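You operate a simulated robot arm through the tools that you are given. There is no shell and no other tool. Be economical: measure what you need, move in short steps, check, and stop when the job is done.

The job below is to be done with a simulated two-armed robot. You get a single attempt, and the scene is never put back.

## Task
Fetch the teal housing and set it in the orange bucket. Then hold the teal pan on the top of the teal bench steady with one hand and put the orange housing in it with the other. Then take the hex plug on the top of the fitting bench and put it away on the top of the green bench. Then stack the box that says "Caps" from the top of the fitting bench on top of the box that says "Plugs". Then put the purple cup from the top of the sink bench in the sink. Then take the blue cup on the top of the green bench and put it away on the rack ledge. Then pull the left drawer open. Keep to this order. Set down upright: purple cup, blue cup.

Only the result counts: the job must be done as asked and must still hold three seconds after the hand-in. Knocking over, shifting, dropping, spilling or breaking anything else fails it. Lids that push on must go on centred and level and be pressed home; caps that screw on are set level and turned clockwise until they are tight.

## Robot
Two 7-joint arms with two-finger grippers on one trunk, on a base that drives. Base frame: it is fixed to the floor where the robot stands at the start and does not move with it; the origin is under the middle of the robot, x ahead of it, y to its left, z up; the surface under the hand at the start is at about z = 800. Readings come in mm, degrees, newtons and seconds.
The left shoulder is at the start at [84, 216, 1259], the right one opposite. With the tool pointing down near the work surface each hand reaches from about 220 to 860 mm from the robot's upright axis, wherever it stands, measured 20 degrees to its own side. Places, roughly: blue carton, green carton, orange carton [-1500, -250, 1000]; blue cup (7x6x9 cm) [500, -900, 800]; hex plug [-1000, -1250, 750]; left drawer [1200, 5200, 600]; orange bucket (20x17x24 cm) [-1300, 1200, 300]; orange housing (4x4x3 cm) [800, 0, 800]; purple cup (9x9x11 cm) [-1200, 1300, 900]; rack ledge (252x13 cm) [3840, 5260, 400]; sink [-1400, 1100, 700]; teal housing (4x4x3 cm) [500, -200, 800]; teal pan (29x12x5 cm) [800, -300, 800]; top of the green bench [1000, -900, 800]. Payload 3.43 kg a hand.
Tool frame (each hand has its own): the origin (TCP) lies between the finger pads and is the grasp point; the fingertips stand 20 mm ahead of it; z points along the fingers, y is the line along which they close. The gripper opens to 124 mm. The gripper's body begins 93 mm behind the TCP.
Orientation is that of the tool frame in the base frame, as a unit quaternion [x, y, z, w]. With the fingers straight down and closing along the base's y, the tool's x points along the base's -x, its y along +y and its z along -z.

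## Interface
- The arms move only by the tool send_rows. It takes "left_plan", "right_plan" or both (then of equal length, played together; a hand with none holds still); each is a list of rows, each a list of 6 numbers: the shift along the base's x, y, z in units of 200 mm (1.0 is 200 mm), then the turn, a rotation vector about the base's x, y, z in units of 90 degrees (1.0 is 90 degrees). In form: [[dx, dy, dz, ax, ay, az], ...]. A call has 1 to 8 rows; each row is the pose to reach, as a shift and turn from the pose commanded when the call began. "left_claw" and "right_claw" are, for a hand that has rows, the opening, from 0 (shut) to 1 (fully open), set as the call begins (left out, the last holds). A call with a number of a shift or a turn outside -1 to 1 is refused whole. Rows are played at 5 a second. More than 50 mm and 8.6 degrees between two rows, or a gripper value outside its range, and nothing of the call is played. Where a pose cannot be reached the arm comes as near as it can. A force on the tool above 40 N (or 10 N above the force at the start of the call, whichever is more), or a blocked arm, ends the call early, and 0.2 s more pass. The fingers move at their own pace (about 72 mm/s each) and stop on an object; they squeeze with about 33 N. The grip force told is the motor's: it shows also when the fingers shut on nothing. Time passes only in rows, and 0.2 s behind the last, so rows that repeat a pose let the fingers close. It gives the time, the measured TCP pose, the force on the tool (base axes), the opening and the grip force at its end, in the units of the frame above (readings bear some noise), with the torque about the TCP (base axes, N m) and any sound that the robot's microphone picked up.
- Cameras (640 x 400 px; columns grow to the right, rows downward): "scene" is now at [193, -47.9, 1412]; the picture's right is [-0.57, -0.82, 0.00], its down [-0.59, 0.41, -0.70] and it looks along [0.57, -0.40, -0.72] (base axes); focal length 270 px, centre (320, 200). "left" rides on the left gripper at [82, -14, -140] in its tool frame; the picture's right is [0.17, 0.99, 0.00], its down [-0.83, 0.14, -0.54] and it looks along [-0.53, 0.09, 0.84] (tool axes); focal length 243 px, centre (320, 200). "right" rides on the right gripper at [82, 14, -140] in its tool frame; the picture's right is [-0.17, 0.99, 0.00], its down [-0.83, -0.14, -0.54] and it looks along [-0.53, -0.09, 0.84] (tool axes); focal length 243 px, centre (320, 200). There is no depth. A picture from a camera that has moved, and an enlarged one, comes with that camera's place and axes in the base frame and with its lens.
- capture(camera): a new picture of that camera. No time passes.
- lift_body(by): slides the trunk up (or, below 0, down) by that many mm; the arms and the scene camera ride with it, the base frame stays. It gives what a move gives, with no picture.
- drive_base(legs): drives the robot by 1 to 6 legs, each [ahead, left, turn to the left] in mm, mm and degrees, along the robot's own axes; the way and the turn of a leg run together, so that a leg with both is an arc; at most 1500 mm and 180 degrees a leg. The arms and the cameras ride along, it lands a little off, and it stops where it bumps. It gives what a move gives.
- head_to(pan, tilt): turns the head with the scene camera to pan (to the left, within 80 degrees either way) and tilt (down, from -29 to 69), counted from straight ahead of the robot. It gives what a move gives.
- enlarge(camera, box): a new picture of the part [left, top, right, bottom] of that camera's present view, enlarged. No time passes.
- finish_job(): hands the job in; it is judged then, once.

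Work in short steps. Places have to be worked out from the pictures, the camera data and where the tool is seen: move nearer, look again, correct. Check each grasp and each placing, and mend what went wrong. You have 196 turns and 172 pictures in all, those below and enlarged ones among them. Open the grippers and draw the arms clear of the work before you hand the job in, unless the task says otherwise; then end with one line.

The tools are called after "Request:" as name(argument=value, ...) on one line, values as JSON. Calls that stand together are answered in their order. send_rows: Moves the arms, as the interface text tells. Its arguments: {"type":"object","properties":{"left_plan":{"type":"array"},"left_claw":{"type":"number"},"right_plan":{"type":"array"},"right_claw":{"type":"number"}},"required":[]} The other tools are called the same way: lift_body (by) slides the trunk up or down; drive_base (legs) drives the base; head_to (pan, tilt) turns the head that bears the scene camera; capture (camera) takes a picture; enlarge (camera, box) takes an enlarged picture of a part of a camera's view; finish_job () hands the job in.

At the start:

```text
time: 0.0
left_position: [432.0, -31.6, 1210.6]
left_orientation: [-0.002, 1.0, -0.001, 0.0]
left_contact_force: [0.3, 0.1, 0.2]
left_torque: [0.01, -0.01, -0.02]
left_grip_width: 123.8
left_grip_force: 0.0
right_position: [438.7, -554.9, 1068.2]
right_orientation: [0.0, 1.0, 0.0, -0.001]
right_contact_force: [-0.3, -0.4, 0.9]
right_torque: [-0.02, 0.03, -0.02]
right_grip_width: 124.1
right_grip_force: 0.1
trunk travel left (down, up): [-415.0, 176.0]
robot x, y, heading: [-1.9, 2.7, 0.2]
head pan, tilt: [-35.0, 45.9]
```

scene: 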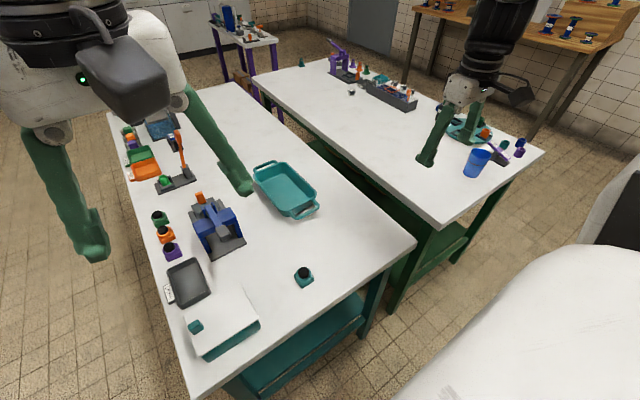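
right: 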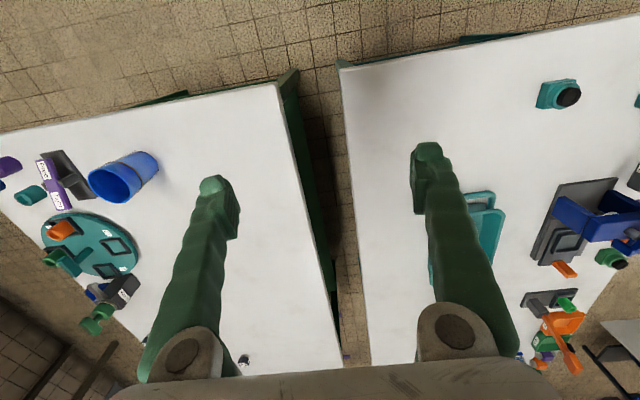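
left: 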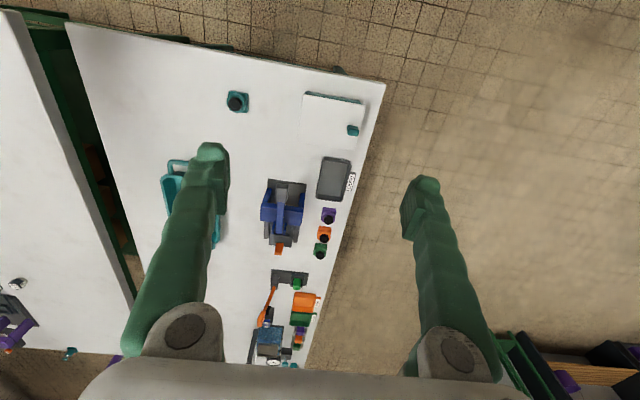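

The teal housing appears near [476,-200] and the orange housing near [796,43]. I'll enlarge both areas to check.

Request:
enlarge(camera="scene", box=[100, 190, 340, 340])

Request:
enlarge(camera="scene", box=[400, 80, 560, 200])

```text
2.67 times, centred on (220, 265) of scene
camera zoom: at [193.0, -47.9, 1412.0], right [-0.57, -0.82, 0.0], down [-0.59, 0.41, -0.7], along [0.57, -0.4, -0.72], focal length 720 px, centre (587, 27)
```

zoom: 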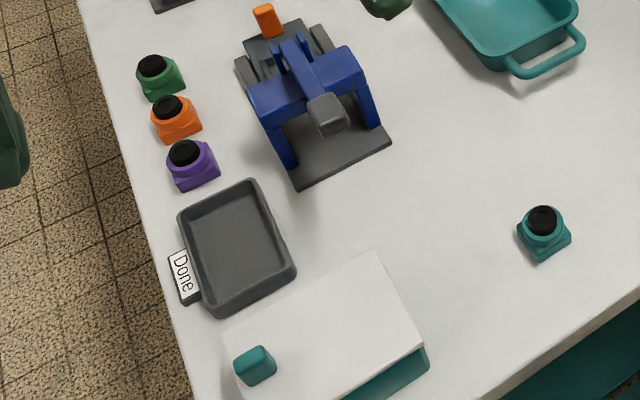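

```text
3.33 times, centred on (480, 140) of scene
camera zoom: at [193.0, -47.9, 1412.0], right [-0.57, -0.82, 0.0], down [-0.59, 0.41, -0.7], along [0.57, -0.4, -0.72], focal length 900 px, centre (-213, 400)
```

zoom: 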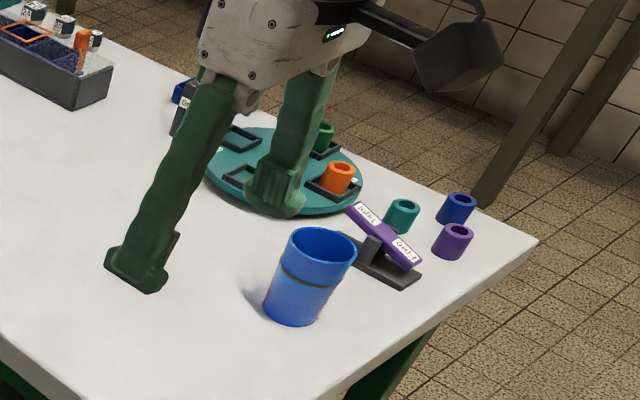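

The housing is at about [480,-202], yawed about 7°. I move the right hand toward it and take the left hand out of the way.

Request:
send_rows(right_plan=[[0.04, 0.2, -0.1, 0, 0, 0.02], [0.08, 0.4, -0.2, 0, 0, 0.04], [0.12, 0.6, -0.3, 0, 0, 0.06], [0.16, 0.8, -0.4, 0, 0, 0.08], [0.2, 1.0, -0.5, 0, 0, 0.08]], left_plan=[[0, 0.2, 0, 0, 0, 0], [0, 0.4, 0, 0, 0, 0], [0, 0.6, 0, 0, 0, 0], [0, 0.8, 0, 0, 0, 0], [0, 1.0, 0, 0, 0, 0]], right_claw=0.8)

Request:
send_rows(right_plan=[[0, 0.2, 0, 0, 0, 0], [0, 0.4, 0, 0, 0, 0], [0, 0.6, 0, 0, 0, 0], [0, 0.765, 0, 0, 0, 0], [0, 0.765, 0, 0, 0, 0]])

Request:
capture(camera="right")

```text
time: 1.2
left_position: [407.0, 162.3, 1195.6]
left_orientation: [-0.004, 1.0, -0.002, 0.002]
left_contact_force: [0.7, 0.6, 0.6]
left_torque: [-0.03, -0.01, 0.0]
left_grip_width: 124.0
left_grip_force: 0.1
left hand out of reach, approached as far as the arm can: row 3, 4, 5
right_position: [479.1, -349.7, 969.2]
right_orientation: [-0.063, 0.998, -0.001, 0.001]
right_contact_force: [0.0, 0.0, 0.0]
right_torque: [-0.03, 0.0, 0.0]
right_grip_width: 99.0
right_grip_force: 0.1
trunk travel left (down, up): [-415.0, 176.0]
robot x, y, heading: [3.5, -1.6, 0.1]
head pan, tilt: [-35.0, 45.9]
```

```text
time: 2.4
left_position: [405.6, 159.8, 1197.3]
left_orientation: [-0.003, 1.0, -0.001, 0.002]
left_contact_force: [0.3, 0.7, 0.1]
left_torque: [0.01, -0.04, 0.01]
left_grip_width: 123.8
left_grip_force: 0.0
right_position: [480.4, -204.1, 968.3]
right_orientation: [-0.062, 0.998, 0.003, 0.001]
right_contact_force: [-0.1, 0.1, -0.2]
right_torque: [-0.02, -0.02, 0.02]
right_grip_width: 98.8
right_grip_force: 0.0
right hand out of reach, approached as far as the arm can: row 4, 5
trunk travel left (down, up): [-415.0, 176.0]
robot x, y, heading: [1.3, 4.3, 0.3]
head pan, tilt: [-35.0, 45.9]
```

```text
166 pictures are left
camera right: at [397.9, -200.1, 1107.5], right [0.04, 1.0, 0.01], down [0.84, -0.04, 0.54], along [0.54, -0.02, -0.84], focal length 243 px, centre (320, 200)
```

right: 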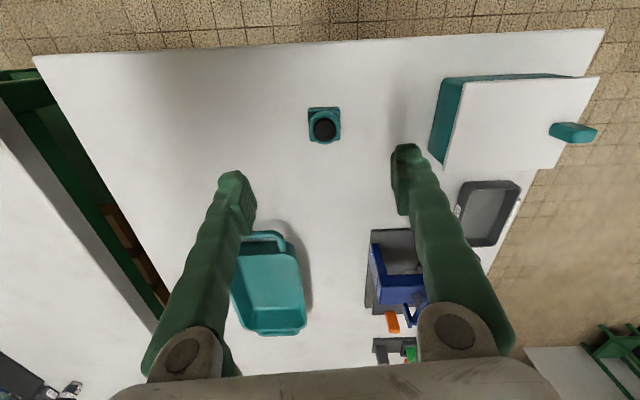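

Housing visible almost straight under; enlarge to fix its yaw.

Request:
enlarge(camera="right", box=[280, 90, 376, 150])

```text
6.67 times, centred on (328, 120) of right
camera zoom: at [397.9, -200.1, 1107.5], right [0.04, 1.0, 0.01], down [0.84, -0.04, 0.54], along [0.54, -0.02, -0.84], focal length 1618 px, centre (267, 733)
```

zoom: 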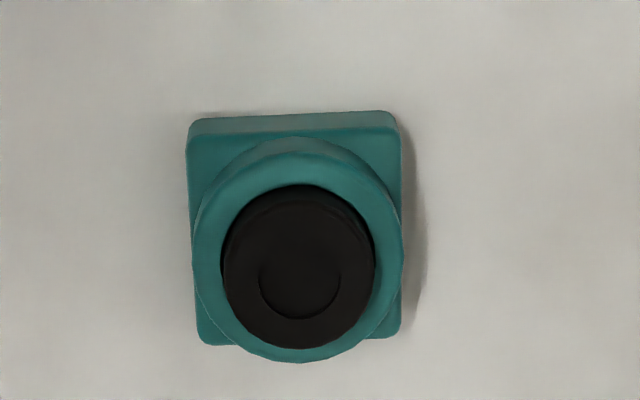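

The housing is at [480,-197.5] with yaw ≈ 0. I descend to z≈824, undoing the yaw.

Request:
send_rows(right_plan=[[0, 0, -0.2, 0, 0, -0.04], [0, 0, -0.4, 0, 0, -0.07], [0, 0, -0.6, 0, 0, -0.07], [0, 0, -0.6, 0, 0, -0.07]])

Request:
capture(camera="right")

```text
time: 3.4
left_position: [406.9, 159.2, 1195.6]
left_orientation: [-0.004, 1.0, -0.001, 0.003]
left_contact_force: [-0.1, 0.0, 0.7]
left_torque: [-0.01, -0.01, -0.03]
left_grip_width: 124.1
left_grip_force: 0.1
right_position: [478.2, -210.9, 857.5]
right_orientation: [-0.008, 1.0, 0.0, 0.0]
right_contact_force: [-0.6, 0.3, -0.3]
right_torque: [0.03, -0.01, 0.03]
right_grip_width: 99.2
right_grip_force: 0.0
right hand out of reach, approached as far as the arm can: row 3, 4
trunk travel left (down, up): [-415.0, 176.0]
robot x, y, heading: [-1.5, 4.6, 0.2]
head pan, tilt: [-35.0, 45.9]
```

```text
164 pictures are left
camera right: at [396.1, -196.5, 995.7], right [0.15, 0.99, 0.0], down [0.83, -0.13, 0.54], along [0.53, -0.08, -0.84], focal length 243 px, centre (320, 200)
```

right: 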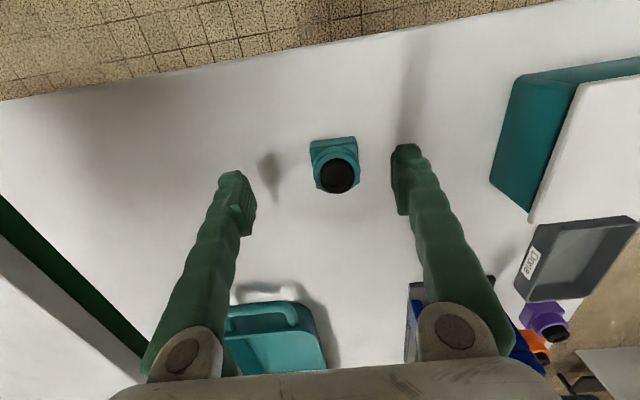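

Right hand limited toward the middle; I raise slightly and drive the base 120 mm left so the target lies further to its own side.

Request:
send_rows(right_plan=[[0, 0, 0.2, 0, 0, 0], [0, 0, 0.3, 0, 0, 0]])

Request:
drive_base(legs=[[0, 120, 0]])

```text
time: 4.0
left_position: [407.1, 158.3, 1197.2]
left_orientation: [-0.003, 1.0, -0.001, 0.002]
left_contact_force: [-0.3, 0.9, -0.1]
left_torque: [-0.02, -0.03, 0.01]
left_grip_width: 124.2
left_grip_force: 0.0
right_position: [478.8, -213.8, 914.0]
right_orientation: [-0.01, 1.0, 0.002, -0.002]
right_contact_force: [0.4, 0.0, -0.1]
right_torque: [0.01, 0.02, 0.03]
right_grip_width: 99.2
right_grip_force: 0.1
right hand out of reach, approached as far as the arm can: row 2
trunk travel left (down, up): [-415.0, 176.0]
robot x, y, heading: [-1.9, 3.1, -0.1]
head pan, tilt: [-35.0, 45.9]
```

```text
time: 6.2
left_position: [407.7, 277.3, 1195.4]
left_orientation: [-0.004, 1.0, -0.001, 0.003]
left_contact_force: [0.3, -0.4, 0.0]
left_torque: [-0.01, 0.0, 0.02]
left_grip_width: 123.8
left_grip_force: 0.0
right_position: [479.3, -95.8, 913.5]
right_orientation: [-0.009, 1.0, 0.001, -0.002]
right_contact_force: [0.0, 0.0, -0.2]
right_torque: [-0.01, -0.01, 0.02]
right_grip_width: 99.3
right_grip_force: 0.0
trunk travel left (down, up): [-415.0, 176.0]
robot x, y, heading: [1.8, 116.0, 0.0]
head pan, tilt: [-35.0, 45.9]
```

Now shift right by ~102 mm and check.

Request:
send_rows(right_plan=[[0, -0.24, -0.05, 0, 0, 0], [0, -0.45, -0.1, 0, 0, 0], [0, -0.51, -0.2, 0, 0, 0], [0, -0.51, -0.2, 0, 0, 0]])

Request:
capture(camera="right")

```text
time: 7.2
left_position: [405.7, 278.8, 1196.7]
left_orientation: [-0.004, 1.0, -0.001, 0.002]
left_contact_force: [-1.0, 0.3, 0.6]
left_torque: [0.06, 0.01, 0.01]
left_grip_width: 123.9
left_grip_force: 0.2
right_position: [478.6, -199.0, 876.1]
right_orientation: [-0.009, 1.0, 0.001, -0.001]
right_contact_force: [-0.1, -0.5, 0.1]
right_torque: [0.01, -0.02, 0.04]
right_grip_width: 99.2
right_grip_force: 0.2
trunk travel left (down, up): [-415.0, 176.0]
robot x, y, heading: [-1.8, 115.6, -0.2]
head pan, tilt: [-35.0, 45.9]
```

```text
163 pictures are left
camera right: at [397.0, -185.9, 1015.7], right [0.15, 0.99, 0.0], down [0.83, -0.13, 0.54], along [0.53, -0.08, -0.84], focal length 243 px, centre (320, 200)
```

right: 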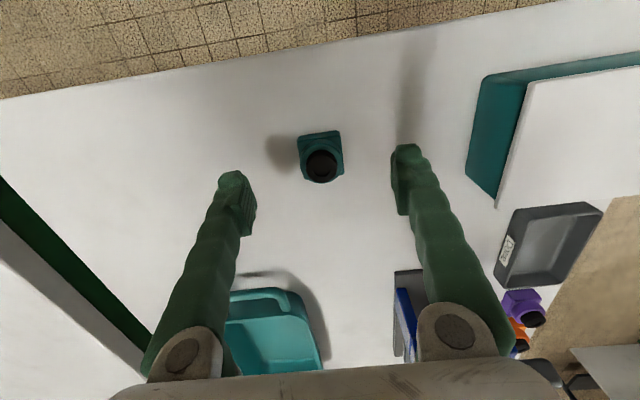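

Aligned. I descend to z≈824 and close.

Request:
send_rows(right_plan=[[0, 0.005, -0.2, 0, 0, 0], [0, 0.005, -0.26, 0, 0, 0], [0, 0.005, -0.26, 0, 0, 0]])

Request:
send_rows(right_plan=[[0, 0, 0, 0, 0, 0], [0, 0, 0, 0, 0, 0], [0, 0, 0, 0, 0, 0], [0, 0, 0, 0, 0, 0]], right_claw=0.0)

Request:
capture(camera="right")

```text
time: 8.0
left_position: [406.8, 277.0, 1197.5]
left_orientation: [-0.004, 1.0, -0.001, 0.002]
left_contact_force: [-1.0, 1.0, 1.2]
left_torque: [0.0, 0.01, -0.01]
left_grip_width: 124.2
left_grip_force: 0.1
right_position: [480.8, -196.3, 823.0]
right_orientation: [-0.009, 1.0, 0.001, -0.001]
right_contact_force: [-1.0, 0.8, 0.6]
right_torque: [0.01, -0.01, -0.02]
right_grip_width: 99.2
right_grip_force: 0.1
trunk travel left (down, up): [-415.0, 176.0]
robot x, y, heading: [0.0, 121.6, 0.2]
head pan, tilt: [-35.0, 45.9]
```

```text
time: 9.0
left_position: [406.8, 278.4, 1197.0]
left_orientation: [-0.003, 1.0, -0.001, 0.003]
left_contact_force: [-0.3, 0.1, 0.1]
left_torque: [0.0, 0.0, -0.02]
left_grip_width: 124.1
left_grip_force: 0.1
right_position: [480.1, -196.5, 823.5]
right_orientation: [-0.009, 1.0, 0.002, -0.002]
right_contact_force: [-0.5, -0.5, 0.2]
right_torque: [-0.04, -0.01, 0.0]
right_grip_width: 36.8
right_grip_force: 32.8
trunk travel left (down, up): [-415.0, 176.0]
robot x, y, heading: [-1.9, 119.8, 0.1]
head pan, tilt: [-35.0, 45.9]
```

```text
162 pictures are left
camera right: at [398.5, -182.9, 962.8], right [0.15, 0.99, 0.0], down [0.83, -0.12, 0.54], along [0.53, -0.08, -0.84], focal length 243 px, centre (320, 200)
```

right: 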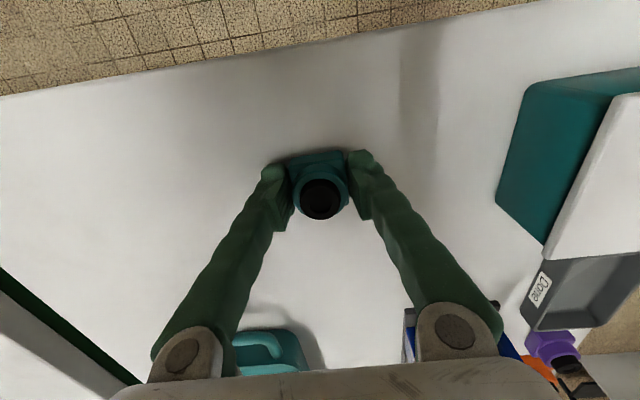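

Grasped (36.8 mm). I lift, and pull both hands in closer, then look behind to the left.

Request:
send_rows(right_plan=[[0, 0, 0.2, 0, 0, 0], [0, 0, 0.4, 0, 0, 0], [0, 0, 0.6, 0, 0, 0], [0, 0, 0.8, 0, 0, 0], [0, 0, 1.0, 0, 0, 0]])

Request:
head_to(pan=80, tilt=20)

Request:
capture(camera="scene")

```text
time: 10.2
left_position: [406.5, 279.4, 1196.8]
left_orientation: [-0.003, 1.0, -0.001, 0.002]
left_contact_force: [0.2, 0.4, 0.0]
left_torque: [-0.06, -0.05, 0.02]
left_grip_width: 124.0
left_grip_force: 0.1
right_position: [479.6, -197.8, 1020.6]
right_orientation: [-0.01, 1.0, 0.001, -0.002]
right_contact_force: [0.3, -0.4, -1.5]
right_torque: [0.03, -0.02, -0.01]
right_grip_width: 36.9
right_grip_force: 33.2
trunk travel left (down, up): [-415.0, 176.0]
robot x, y, heading: [-2.6, 120.0, -0.1]
head pan, tilt: [-35.0, 45.9]
```

```text
time: 12.2
left_position: [407.2, 278.1, 1196.0]
left_orientation: [-0.004, 1.0, 0.0, 0.002]
left_contact_force: [0.5, 0.2, 0.2]
left_torque: [0.03, -0.02, 0.0]
left_grip_width: 123.9
left_grip_force: 0.0
right_position: [480.7, -197.1, 1019.5]
right_orientation: [-0.009, 1.0, 0.002, -0.002]
right_contact_force: [-0.7, 0.0, -1.7]
right_torque: [0.02, 0.0, 0.0]
right_grip_width: 36.8
right_grip_force: 32.5
trunk travel left (down, up): [-415.0, 176.0]
robot x, y, heading: [-0.7, 117.8, -0.1]
head pan, tilt: [80.0, 20.0]
```

```text
161 pictures are left
camera scene: at [143.3, 208.7, 1451.9], right [0.98, -0.17, 0.0], down [-0.06, -0.34, -0.94], along [0.16, 0.93, -0.34], focal length 270 px, centre (320, 200)
```

scene: 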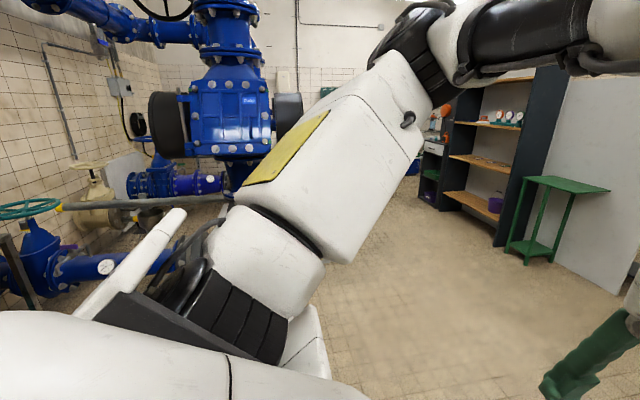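

I back off 400 mm and turn left ~120° to face the bucket/sink area.

Request:
drive_base(legs=[[-400, 0, 0], [0, 0, 120]])

Request:
head_to(pan=10, tilt=35)

Request:
capture(camera="scene")

```text
time: 22.2
left_position: [-758.1, 375.5, 1197.3]
left_orientation: [0.878, -0.478, -0.001, -0.003]
left_contact_force: [0.0, -0.2, 0.2]
left_torque: [-0.02, 0.01, 0.0]
left_grip_width: 124.2
left_grip_force: 0.0
right_position: [-397.2, 693.5, 1020.3]
right_orientation: [0.881, -0.473, 0.001, 0.002]
right_contact_force: [-0.2, 0.0, -1.7]
right_torque: [0.0, 0.01, -0.01]
right_grip_width: 36.8
right_grip_force: 33.3
trunk travel left (down, up): [-415.0, 176.0]
robot x, y, heading: [-403.9, 118.5, 122.7]
head pan, tilt: [80.0, 20.0]
```

```text
time: 23.6
left_position: [-758.9, 375.8, 1196.5]
left_orientation: [0.878, -0.478, -0.002, -0.002]
left_contact_force: [0.6, 0.0, 0.0]
left_torque: [0.03, -0.01, 0.0]
left_grip_width: 124.1
left_grip_force: 0.0
right_position: [-398.1, 694.6, 1018.9]
right_orientation: [0.881, -0.472, 0.001, 0.003]
right_contact_force: [-0.8, -1.1, -1.2]
right_torque: [0.01, 0.02, -0.03]
right_grip_width: 36.6
right_grip_force: 33.1
trunk travel left (down, up): [-415.0, 176.0]
robot x, y, heading: [-407.3, 117.0, 122.4]
head pan, tilt: [10.0, 35.0]
```

```text
160 pictures are left
camera scene: at [-536.7, 290.5, 1428.0], right [0.74, 0.68, 0.0], down [0.39, -0.42, -0.82], along [-0.55, 0.6, -0.57], focal length 270 px, centre (320, 200)
```

scene: 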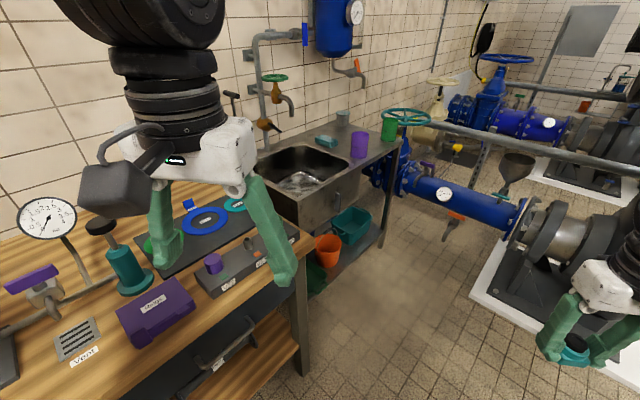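

The orange bucket stands on the low shelf under the sink. Let me zoom in.

Request:
enlarge(camera="scene", box=[240, 90, 432, 310])

```text
1.82 times, centred on (336, 200) of scene
camera zoom: at [-536.7, 290.5, 1428.0], right [0.74, 0.68, 0.0], down [0.39, -0.42, -0.82], along [-0.55, 0.6, -0.57], focal length 491 px, centre (291, 200)
```

zoom: 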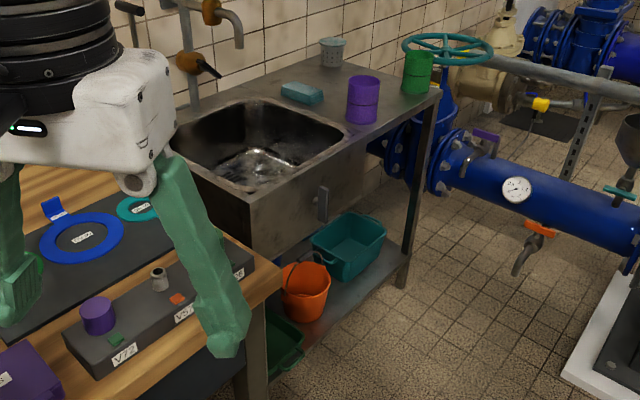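

The sink bench front edge is along y at x≈-1145, with the bucket around (-1250,1150). I turn to face -x, strafe to y≈1000 and look again.

Request:
drive_base(legs=[[0, 0, 57.5], [0, -880, 0]])

Request:
head_to(pan=-15, tilt=45)

Request:
capture(camera="scene")

```text
time: 39.0
left_position: [-795.0, 839.0, 1197.2]
left_orientation: [1.0, -0.008, -0.002, -0.001]
left_contact_force: [0.4, -0.2, -0.9]
left_torque: [0.01, -0.01, -0.06]
left_grip_width: 124.2
left_grip_force: 0.1
right_position: [-859.1, 1317.4, 1019.3]
right_orientation: [1.0, 0.0, 0.002, 0.002]
right_contact_force: [0.2, 0.3, -0.5]
right_torque: [0.01, 0.01, 0.02]
right_grip_width: 36.5
right_grip_force: 33.0
trunk travel left (down, up): [-415.0, 176.0]
robot x, y, heading: [-383.4, 991.9, 178.7]
head pan, tilt: [10.0, 35.0]
```

```text
time: 39.9
left_position: [-795.4, 839.0, 1195.8]
left_orientation: [1.0, -0.008, -0.003, -0.002]
left_contact_force: [0.7, -1.1, -0.5]
left_torque: [-0.02, 0.0, 0.01]
left_grip_width: 123.9
left_grip_force: 0.1
right_position: [-858.4, 1316.9, 1020.2]
right_orientation: [1.0, -0.001, 0.002, 0.002]
right_contact_force: [-0.4, -0.3, -1.6]
right_torque: [0.01, -0.01, 0.0]
right_grip_width: 36.8
right_grip_force: 33.1
trunk travel left (down, up): [-415.0, 176.0]
robot x, y, heading: [-386.3, 990.5, 178.5]
head pan, tilt: [-15.0, 45.0]
```

```text
158 pictures are left
camera scene: at [-594.6, 1014.1, 1413.2], right [0.28, 0.96, 0.0], down [0.68, -0.2, -0.71], along [-0.68, 0.2, -0.71], focal length 270 px, centre (320, 200)
```

scene: 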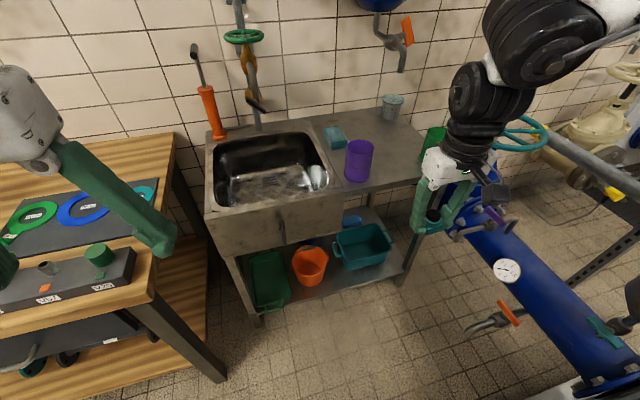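

I lower the trunk 400 mm to look under the sink level.

Request:
lift_body(by=-400)

Request:
head_to(pan=-15, tilt=38)

Request:
capture(camera="scene")

```text
time: 43.7
left_position: [-844.2, 842.0, 744.7]
left_orientation: [0.997, -0.007, 0.081, -0.001]
left_contact_force: [-0.4, 0.3, 0.1]
left_torque: [-0.04, 0.01, -0.01]
left_grip_width: 124.0
left_grip_force: 0.0
right_position: [-872.4, 1317.0, 609.0]
right_orientation: [1.0, 0.0, 0.029, 0.002]
right_contact_force: [-0.1, 0.3, -1.7]
right_torque: [0.02, -0.04, 0.02]
right_grip_width: 37.0
right_grip_force: 33.2
trunk travel left (down, up): [-15.0, 576.0]
robot x, y, heading: [-386.2, 989.6, 178.8]
head pan, tilt: [-15.0, 45.0]
```

```text
time: 44.4
left_position: [-845.7, 841.4, 745.3]
left_orientation: [0.997, -0.007, 0.081, -0.001]
left_contact_force: [0.0, -0.8, -1.2]
left_torque: [-0.01, 0.03, 0.03]
left_grip_width: 124.1
left_grip_force: 0.0
right_position: [-873.1, 1316.7, 609.0]
right_orientation: [1.0, -0.001, 0.029, 0.002]
right_contact_force: [0.2, 0.2, -2.1]
right_torque: [0.0, 0.02, 0.04]
right_grip_width: 36.7
right_grip_force: 33.1
trunk travel left (down, up): [-15.0, 576.0]
robot x, y, heading: [-385.7, 990.9, 179.2]
head pan, tilt: [-15.0, 38.0]
```

```text
157 pictures are left
camera scene: at [-722.5, 1018.2, 1006.8], right [0.28, 0.96, 0.0], down [0.59, -0.17, -0.79], along [-0.76, 0.22, -0.62], focal length 270 px, centre (320, 200)
```

scene: 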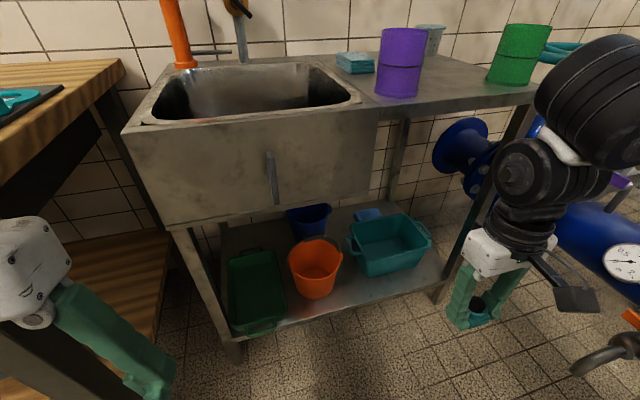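

Request:
enlarge(camera="scene", box=[220, 190, 380, 310])

```text
3.33 times, centred on (300, 250) of scene
camera zoom: at [-722.5, 1018.2, 1006.8], right [0.28, 0.96, 0.0], down [0.59, -0.17, -0.79], along [-0.76, 0.22, -0.62], focal length 900 px, centre (387, 33)
```

zoom: 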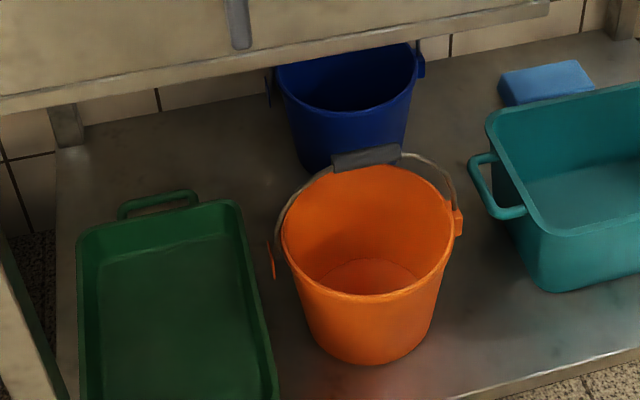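

Bucket rim centre is about [-1300,1165,290], shelf below; the sink apron bottom is z≈620. I'll enter tilted ~50° down. First tilt the right hand and retract the left up/back.

Request:
send_rows(right_plan=[[0, -0.12, 0, 0, 0.08, 0], [0, -0.25, 0, 0, 0.16, 0], [0, -0.38, 0, 0, 0.24, 0], [0, -0.5, -0.1, 0, 0.32, 0], [0, -0.63, -0.2, 0, 0.4, 0], [0, -0.76, -0.3, 0, 0.48, 0], [0, -0.76, -0.3, 0, 0.48, 0]], left_plan=[[0.1, 0, 0.15, 0, 0, 0], [0.2, 0, 0.3, 0, 0, 0], [0.3, 0, 0.45, 0, 0, 0], [0.4, 0, 0.6, 0, 0, 0], [0.5, 0, 0.75, 0, 0, 0], [0.6, 0, 0.9, 0, 0, 0], [0.6, 0, 0.9, 0, 0, 0]])

Request:
capture(camera="scene")

```text
time: 45.8
left_position: [-696.1, 847.8, 836.9]
left_orientation: [0.997, 0.008, 0.075, 0.0]
left_contact_force: [-7.7, -0.7, -0.3]
left_torque: [0.05, -0.33, 0.47]
left_grip_width: 123.8
left_grip_force: 0.1
left hand out of reach, approached as far as the arm can: row 1, 2, 3, 4, 5, 6
right_position: [-963.0, 1272.9, 520.0]
right_orientation: [0.941, 0.015, -0.336, 0.029]
right_contact_force: [0.0, 0.8, -2.5]
right_torque: [-0.01, 0.0, -0.01]
right_grip_width: 36.9
right_grip_force: 33.3
right hand out of reach, approached as far as the arm can: row 1, 2, 3, 4, 5, 6
trunk travel left (down, up): [-15.0, 576.0]
robot x, y, heading: [-385.7, 990.6, 178.5]
head pan, tilt: [-15.0, 38.0]
stopped in row 6 (left hand): the force on the tool passed its limit at 96 N (the readings are from after the stop); the commanded pose is now the measured one
```

```text
155 pictures are left
camera scene: at [-722.2, 1018.0, 1007.1], right [0.28, 0.96, 0.0], down [0.59, -0.17, -0.79], along [-0.76, 0.22, -0.62], focal length 270 px, centre (320, 200)
```

scene: 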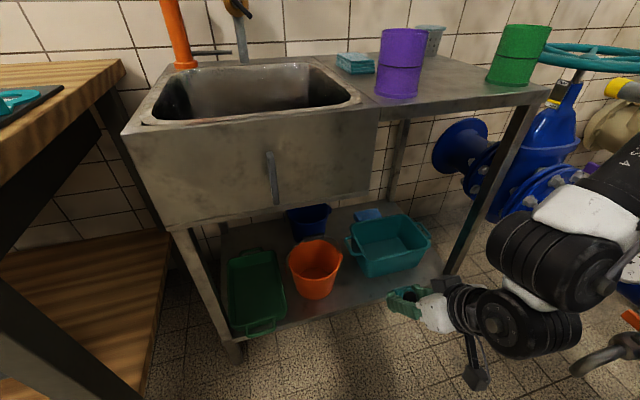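

Left hand brushed the robot's own body; I ease it forward 40 mm and bring the right hand to y≈1165.

Request:
send_rows(right_plan=[[0, -0.15, 0, 0, 0, 0], [0, -0.3, 0, 0, 0, 0], [0, -0.42, 0, 0, 0, 0], [0, -0.53, 0, 0, 0, 0], [0, -0.53, 0, 0, 0, 0]], left_plan=[[-0.05, 0, 0, 0, 0, 0], [-0.1, 0, 0, 0, 0, 0], [-0.15, 0, 0, 0, 0, 0], [-0.2, 0, 0, 0, 0, 0], [-0.2, 0, 0, 0, 0, 0]])

Request:
drive_base(legs=[[130, 0, 0]])

Request:
capture(camera="scene")

Request:
capture(camera="right")

```text
time: 47.0
left_position: [-723.2, 850.4, 816.6]
left_orientation: [0.997, 0.006, 0.076, -0.001]
left_contact_force: [0.2, -0.6, 0.6]
left_torque: [-0.01, 0.01, -0.02]
left_grip_width: 124.0
left_grip_force: 0.1
left hand out of reach, approached as far as the arm can: row 1, 2, 3, 4, 5
right_position: [-1007.9, 1224.4, 479.0]
right_orientation: [0.941, 0.018, -0.336, 0.034]
right_contact_force: [0.1, -0.2, -2.7]
right_torque: [-0.04, 0.0, 0.0]
right_grip_width: 36.8
right_grip_force: 33.0
right hand out of reach, approached as far as the arm can: row 1, 2, 3, 4, 5
trunk travel left (down, up): [-15.0, 576.0]
robot x, y, heading: [-385.4, 990.2, 178.6]
head pan, tilt: [-15.0, 38.0]
```

```text
time: 48.4
left_position: [-851.1, 852.8, 817.4]
left_orientation: [0.997, 0.005, 0.077, 0.0]
left_contact_force: [-0.5, -0.3, 0.4]
left_torque: [-0.02, -0.05, 0.0]
left_grip_width: 124.0
left_grip_force: 0.0
right_position: [-1136.3, 1226.1, 477.5]
right_orientation: [0.941, 0.017, -0.336, 0.033]
right_contact_force: [-0.5, -0.4, -1.4]
right_torque: [0.01, -0.03, -0.02]
right_grip_width: 36.7
right_grip_force: 33.2
trunk travel left (down, up): [-15.0, 576.0]
robot x, y, heading: [-513.6, 996.2, 178.5]
head pan, tilt: [-15.0, 38.0]
```

```text
154 pictures are left
camera scene: at [-851.7, 1021.7, 1006.7], right [0.28, 0.96, 0.0], down [0.59, -0.17, -0.79], along [-0.76, 0.22, -0.62], focal length 270 px, centre (320, 200)
```

scene: 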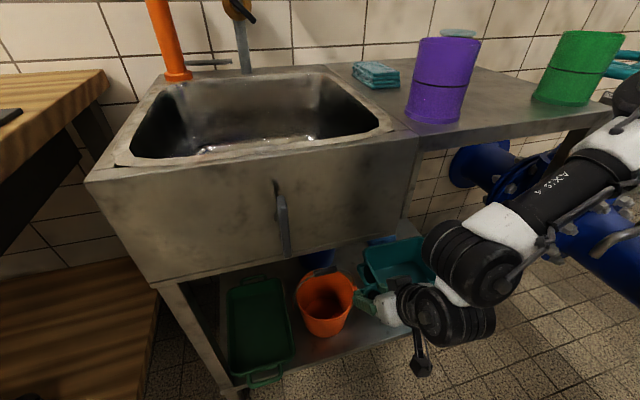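

```text
153 pictures are left
camera right: at [-983.9, 1226.2, 534.3], right [-0.07, -0.98, 0.16], down [-0.31, 0.17, 0.94], along [-0.95, 0.02, -0.32], focal length 243 px, centre (320, 200)
```

right: 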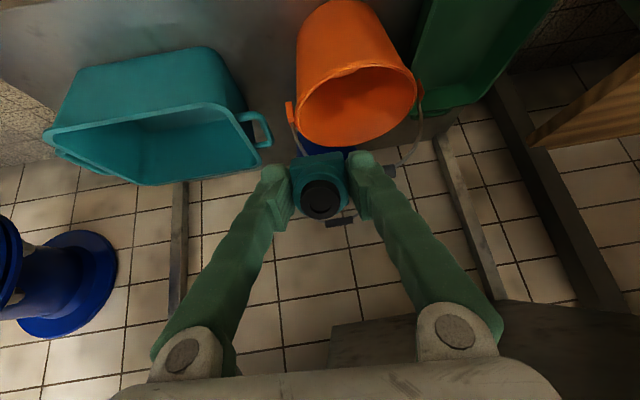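

Rim centre from both views ≈ [-1291,1164], rim z≈300. I move over the bucket in steps.

Request:
send_rows(right_plan=[[-0.1, -0.1, 0, 0, 0, 0], [-0.25, -0.2, 0, 0, 0, 0], [-0.4, -0.3, 0, 0, 0, 0], [-0.6, -0.32, -0.05, 0, 0, 0], [-0.78, -0.32, -0.15, 0, 0, 0], [-0.78, -0.32, -0.3, 0, 0, 0], [-0.78, -0.32, -0.4, 0, 0, 0], [-0.78, -0.32, -0.4, 0, 0, 0]])

Request:
capture(camera="right")

Request:
capture(camera="scene")

```text
time: 50.1
left_position: [-837.2, 855.7, 823.5]
left_orientation: [0.998, 0.002, 0.07, -0.001]
left_contact_force: [0.8, -0.1, -0.1]
left_torque: [-0.02, 0.09, 0.0]
left_grip_width: 124.0
left_grip_force: 0.0
right_position: [-1255.7, 1139.2, 459.5]
right_orientation: [0.932, 0.043, -0.353, 0.066]
right_contact_force: [0.1, -0.1, -1.5]
right_torque: [-0.02, -0.03, 0.01]
right_grip_width: 36.8
right_grip_force: 32.8
right hand out of reach, approached as far as the arm can: row 4, 5, 6, 7, 8
trunk travel left (down, up): [-15.0, 576.0]
robot x, y, heading: [-511.9, 992.4, 178.4]
head pan, tilt: [-15.0, 38.0]
stopped in row 8 (right hand): the force on the tool passed its limit at 65 N (the readings are from after the stop); the commanded pose is now the measured one
```

```text
152 pictures are left
camera right: at [-1100.3, 1151.9, 509.2], right [0.0, -0.98, 0.2], down [-0.29, 0.19, 0.94], along [-0.96, -0.06, -0.28], focal length 243 px, centre (320, 200)
```

right: 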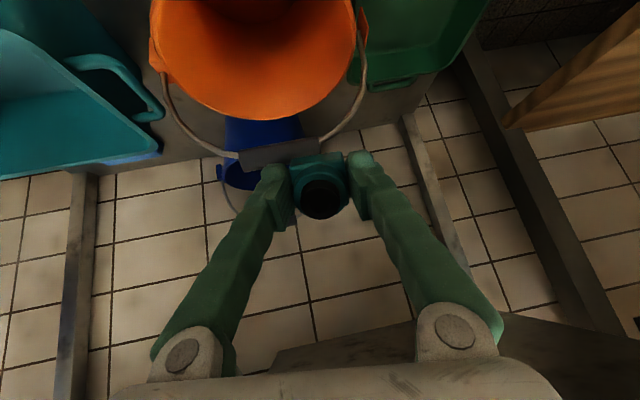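

```text
151 pictures are left
camera scene: at [-833.2, 1023.3, 1011.9], right [0.29, 0.96, 0.0], down [0.58, -0.18, -0.8], along [-0.76, 0.23, -0.6], focal length 270 px, centre (320, 200)
```

scene: 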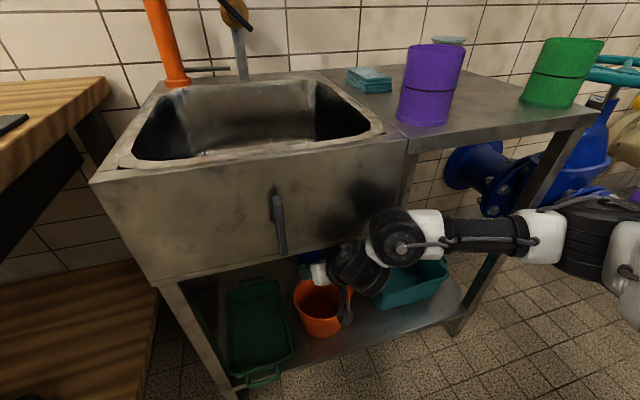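

The wrist met the sink apron because the hand stayed too high. I back off 150 mm, then lower the hand in front of the bench.

Request:
drive_base(legs=[[-170, 0, 0]])

Request:
send_rows(right_plan=[[0, 0.05, -0.15, 0, 0, 0], [0, 0.1, -0.3, 0, 0, 0], [0, 0.12, -0.45, 0, 0, 0], [0, 0.12, -0.6, 0, 0, 0], [0, 0.12, -0.6, 0, 0, 0]])

Request:
capture(camera="scene")

```text
time: 51.8
left_position: [-683.9, 851.0, 818.3]
left_orientation: [0.997, 0.003, 0.075, -0.001]
left_contact_force: [1.2, 0.4, -0.7]
left_torque: [-0.04, -0.01, 0.02]
left_grip_width: 123.8
left_grip_force: 0.0
right_position: [-1102.0, 1147.2, 441.3]
right_orientation: [0.936, 0.036, -0.344, 0.058]
right_contact_force: [0.3, 0.0, -1.2]
right_torque: [0.01, -0.06, -0.05]
right_grip_width: 36.8
right_grip_force: 33.2
trunk travel left (down, up): [-15.0, 576.0]
robot x, y, heading: [-351.5, 990.4, 178.3]
head pan, tilt: [-15.0, 38.0]
```

```text
time: 53.0
left_position: [-685.3, 850.2, 817.8]
left_orientation: [0.997, 0.002, 0.076, 0.0]
left_contact_force: [-0.6, 0.3, -0.1]
left_torque: [-0.01, 0.04, -0.03]
left_grip_width: 123.9
left_grip_force: 0.1
right_position: [-1095.6, 1184.1, 326.0]
right_orientation: [0.937, 0.036, -0.343, 0.058]
right_contact_force: [0.0, -0.4, -1.4]
right_torque: [0.01, 0.02, 0.01]
right_grip_width: 36.7
right_grip_force: 33.9
right hand out of reach, approached as far as the arm can: row 4, 5
trunk travel left (down, up): [-15.0, 576.0]
robot x, y, heading: [-348.6, 989.8, 178.1]
head pan, tilt: [-15.0, 38.0]
```

```text
150 pictures are left
camera scene: at [-685.1, 1019.6, 1006.9], right [0.29, 0.96, 0.0], down [0.59, -0.18, -0.79], along [-0.75, 0.23, -0.62], focal length 270 px, centre (320, 200)
```

scene: 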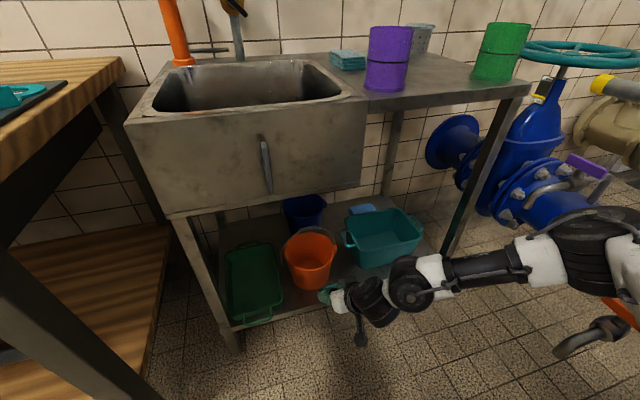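

Hand is now low. I raise it to z≈375, flatten it by another 14° and centre y≈1164 before driving in.

Request:
send_rows(right_plan=[[0, -0.03, 0.08, 0, 0.05, 0], [0, -0.06, 0.16, 0, 0.1, 0], [0, -0.1, 0.25, 0, 0.16, 0], [0, -0.1, 0.25, 0, 0.16, 0]])

Request:
capture(camera="right")

```text
time: 54.0
left_position: [-685.2, 850.3, 818.4]
left_orientation: [0.997, 0.003, 0.076, -0.001]
left_contact_force: [0.0, -0.4, -0.1]
left_torque: [0.01, 0.03, 0.03]
left_grip_width: 124.0
left_grip_force: 0.1
right_position: [-1095.1, 1162.6, 376.0]
right_orientation: [0.886, 0.043, -0.458, 0.053]
right_contact_force: [-0.8, 0.0, -1.9]
right_torque: [0.0, 0.0, 0.0]
right_grip_width: 36.9
right_grip_force: 33.2
trunk travel left (down, up): [-15.0, 576.0]
robot x, y, heading: [-351.1, 989.7, 178.2]
head pan, tilt: [-15.0, 38.0]
```

```text
149 pictures are left
camera right: at [-932.7, 1171.3, 390.0], right [0.03, -0.98, 0.19], down [-0.06, 0.19, 0.98], along [-1.0, -0.04, -0.06], focal length 243 px, centre (320, 200)
```

right: 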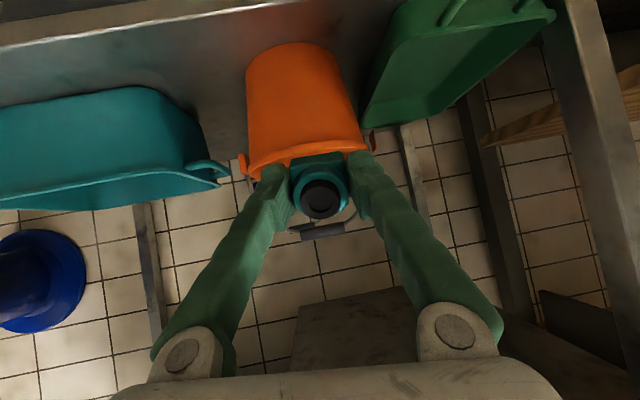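

Rim is about z=328, TCP at 376. I raise 12 mm more and drive in 190 mm.

Request:
send_rows(right_plan=[[0, 0.01, 0.06, 0, 0, 0], [0, 0.01, 0.06, 0, 0, 0]])

Request:
drive_base(legs=[[190, 0, 0]])

Request:
capture(camera="right")

Request:
capture(camera="scene")

```text
time: 54.6
left_position: [-687.1, 850.9, 817.4]
left_orientation: [0.997, 0.003, 0.076, -0.001]
left_contact_force: [-0.4, 0.5, -0.2]
left_torque: [-0.02, -0.01, 0.03]
left_grip_width: 124.0
left_grip_force: 0.0
right_position: [-1095.4, 1164.6, 387.2]
right_orientation: [0.886, 0.043, -0.458, 0.053]
right_contact_force: [1.1, 0.0, -1.4]
right_torque: [0.0, -0.01, 0.01]
right_grip_width: 36.6
right_grip_force: 33.2
trunk travel left (down, up): [-15.0, 576.0]
robot x, y, heading: [-349.8, 987.8, 178.2]
head pan, tilt: [-15.0, 38.0]
```

```text
time: 56.4
left_position: [-875.0, 859.7, 817.1]
left_orientation: [0.997, -0.001, 0.077, 0.0]
left_contact_force: [0.5, 0.3, -0.9]
left_torque: [-0.02, -0.01, 0.02]
left_grip_width: 124.0
left_grip_force: 0.0
right_position: [-1283.5, 1174.9, 386.6]
right_orientation: [0.887, 0.039, -0.458, 0.051]
right_contact_force: [0.9, -0.2, -2.0]
right_torque: [0.01, 0.02, -0.01]
right_grip_width: 36.5
right_grip_force: 32.7
trunk travel left (down, up): [-15.0, 576.0]
robot x, y, heading: [-536.3, 996.9, 177.9]
head pan, tilt: [-15.0, 38.0]
```

```text
148 pictures are left
camera right: at [-1120.0, 1182.8, 401.5], right [0.02, -0.98, 0.19], down [-0.06, 0.19, 0.98], along [-1.0, -0.03, -0.06], focal length 243 px, centre (320, 200)
```

right: 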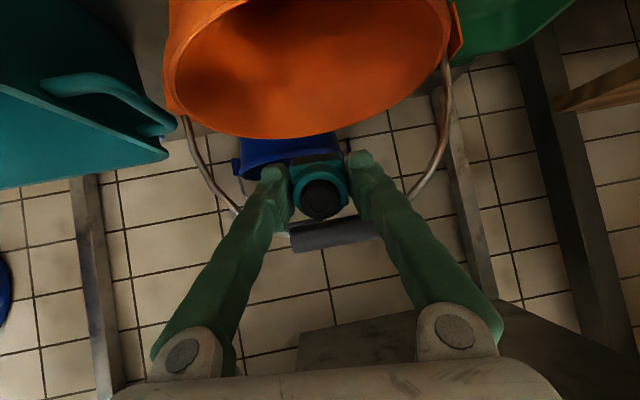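

```text
147 pictures are left
camera scene: at [-873.5, 1028.2, 1006.7], right [0.29, 0.96, 0.0], down [0.59, -0.18, -0.79], along [-0.75, 0.23, -0.62], focal length 270 px, centre (320, 200)
```

scene: 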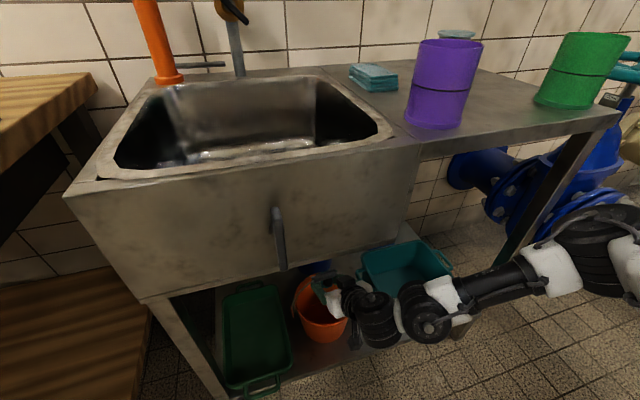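

Over the bucket. I lower to about [-1306,1168,297] for a short drop.

Request:
send_rows(right_plan=[[-0.06, -0.03, -0.1, 0, 0, 0], [-0.1, -0.035, -0.2, 0, 0, 0], [-0.115, -0.035, -0.3, 0, 0, 0], [-0.115, -0.035, -0.42, 0, 0, 0], [-0.115, -0.035, -0.44, 0, 0, 0]])

Request:
capture(camera="right")

```text
time: 57.6
left_position: [-875.3, 859.4, 818.0]
left_orientation: [0.997, -0.001, 0.076, 0.0]
left_contact_force: [1.5, 0.2, -0.1]
left_torque: [0.0, 0.02, 0.02]
left_grip_width: 124.0
left_grip_force: 0.1
right_position: [-1289.9, 1206.5, 339.8]
right_orientation: [0.887, 0.04, -0.457, 0.052]
right_contact_force: [-0.6, -0.4, -1.2]
right_torque: [-0.02, -0.01, -0.01]
right_grip_width: 36.4
right_grip_force: 32.9
right hand out of reach, approached as far as the arm can: row 1, 2, 3, 4, 5
trunk travel left (down, up): [-15.0, 576.0]
robot x, y, heading: [-535.0, 992.2, 178.0]
head pan, tilt: [-15.0, 38.0]
```

```text
146 pictures are left
camera right: at [-1128.0, 1214.7, 353.4], right [0.02, -0.98, 0.19], down [-0.06, 0.19, 0.98], along [-1.0, -0.03, -0.06], focal length 243 px, centre (320, 200)
```

right: 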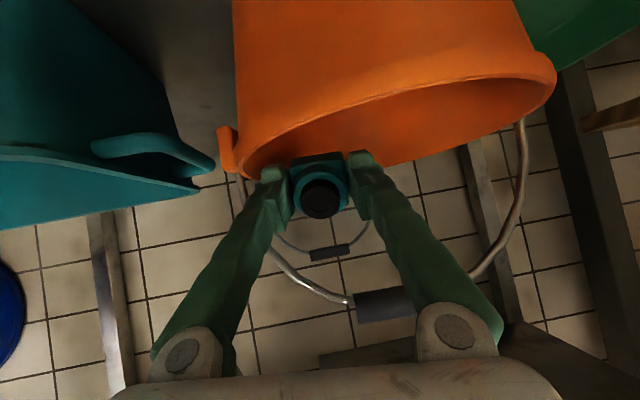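

Inward reach limit again pushes the hand outward; I'll raise, back out, shift the base left 130 mm, and re-enter.

Request:
send_rows(right_plan=[[0, -0.02, 0.15, 0, 0, 0], [0, -0.05, 0.3, 0, 0, 0], [0, -0.05, 0.3, 0, 0, 0]])

Request:
drive_base(legs=[[-200, 0, 0], [0, 130, 0]])

```text
time: 58.4
left_position: [-875.5, 858.2, 816.6]
left_orientation: [0.997, -0.001, 0.076, 0.001]
left_contact_force: [0.2, 0.3, 0.1]
left_torque: [-0.02, -0.02, -0.02]
left_grip_width: 123.9
left_grip_force: 0.0
right_position: [-1292.4, 1197.4, 395.3]
right_orientation: [0.887, 0.039, -0.457, 0.051]
right_contact_force: [-0.4, -0.1, -4.6]
right_torque: [0.06, 0.01, -0.03]
right_grip_width: 36.8
right_grip_force: 32.5
trunk travel left (down, up): [-15.0, 576.0]
robot x, y, heading: [-538.1, 994.1, 177.9]
head pan, tilt: [-15.0, 38.0]
```

```text
time: 62.2
left_position: [-679.1, 721.5, 816.8]
left_orientation: [0.997, 0.001, 0.076, -0.001]
left_contact_force: [-0.2, -1.0, -0.5]
left_torque: [0.02, -0.01, -0.02]
left_grip_width: 124.1
left_grip_force: 0.0
right_position: [-1097.6, 1059.5, 396.4]
right_orientation: [0.887, 0.042, -0.457, 0.052]
right_contact_force: [0.0, -0.2, -4.3]
right_torque: [0.02, -0.01, 0.01]
right_grip_width: 36.6
right_grip_force: 32.9
trunk travel left (down, up): [-15.0, 576.0]
robot x, y, heading: [-343.4, 859.6, 178.0]
head pan, tilt: [-15.0, 38.0]
```

The hand reads an extra ~3 N downward; I check for something snagged.

Request:
capture(camera="scene")

Request:
capture(camera="right")

```text
145 pictures are left
camera scene: at [-677.9, 890.3, 1006.8], right [0.29, 0.96, 0.0], down [0.59, -0.18, -0.79], along [-0.75, 0.23, -0.62], focal length 270 px, centre (320, 200)
```

scene: 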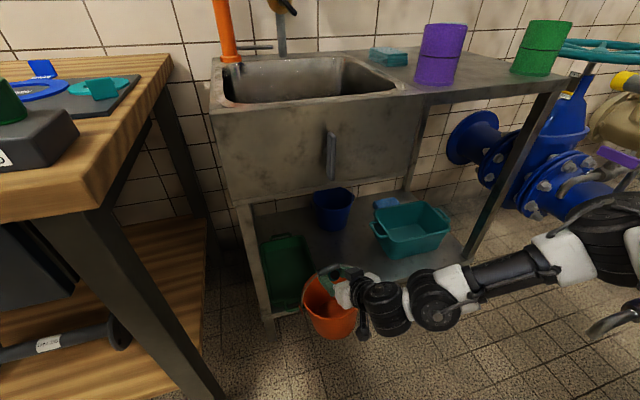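

```text
144 pictures are left
camera right: at [-934.6, 1066.9, 410.4], right [0.02, -0.98, 0.19], down [-0.06, 0.19, 0.98], along [-1.0, -0.03, -0.06], focal length 243 px, centre (320, 200)
```

right: 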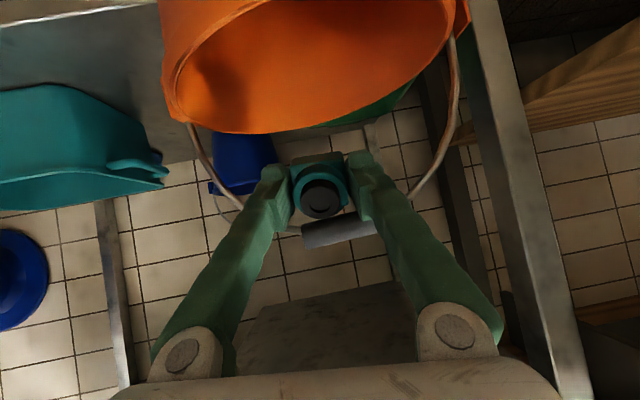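

The bucket's bail is hooked over the fingers and the bucket hangs from the hand. I'll carry it back: raise gently 45 mm and flatten the fingers so the bail stays on.

Request:
send_rows(right_plan=[[0, 0, 0.03, 0, 0.02, 0], [0, 0, 0.06, 0, 0.04, 0], [0, 0, 0.09, 0, 0.06, 0], [0, 0, 0.12, 0, 0.08, 0], [0, 0, 0.15, 0, 0.1, 0], [0, 0, 0.18, 0, 0.12, 0], [0, 0, 0.21, 0, 0.13, 0], [0, 0, 0.22, 0, 0.13, 0]])

Request:
capture(camera="right")

Request:
enlarge(camera="scene", box=[220, 180, 460, 360])

```text
time: 64.0
left_position: [-679.3, 722.0, 817.3]
left_orientation: [0.997, 0.001, 0.076, -0.001]
left_contact_force: [0.3, 0.0, 0.8]
left_torque: [0.02, -0.01, 0.01]
left_grip_width: 123.8
left_grip_force: 0.0
right_position: [-1097.1, 1059.8, 440.5]
right_orientation: [0.836, 0.046, -0.545, 0.048]
right_contact_force: [0.1, -0.4, -3.2]
right_torque: [0.02, 0.0, 0.03]
right_grip_width: 36.9
right_grip_force: 33.0
trunk travel left (down, up): [-15.0, 576.0]
robot x, y, heading: [-342.1, 855.7, 178.2]
head pan, tilt: [-15.0, 38.0]
```

```text
143 pictures are left
camera right: at [-935.2, 1068.1, 420.9], right [0.06, -0.98, 0.18], down [0.14, 0.19, 0.97], along [-0.99, -0.03, 0.15], focal length 243 px, centre (320, 200)
```

right: 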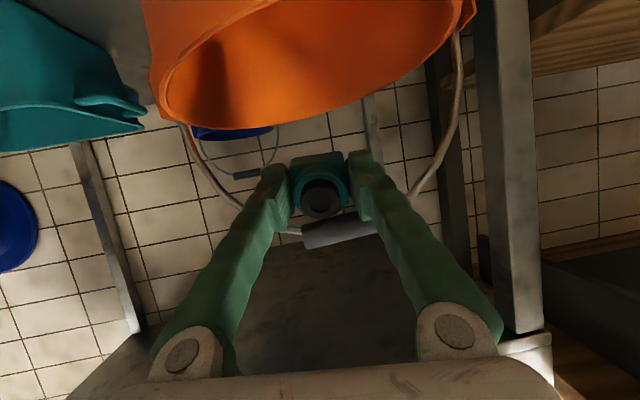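

```text
2.22 times, centred on (340, 270) of scene
camera zoom: at [-677.9, 890.4, 1006.8], right [0.29, 0.96, 0.0], down [0.59, -0.18, -0.79], along [-0.75, 0.23, -0.62], focal length 600 px, centre (276, 44)
```

zoom: 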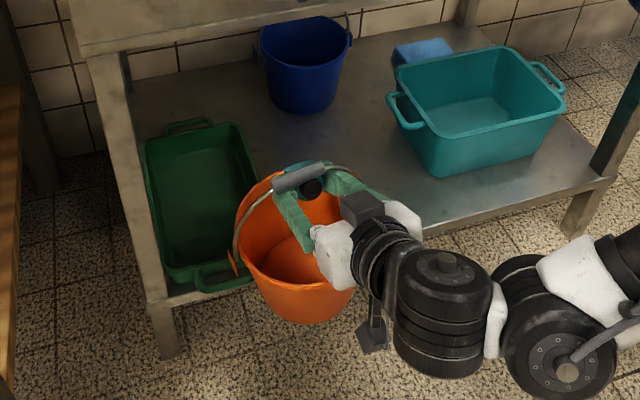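

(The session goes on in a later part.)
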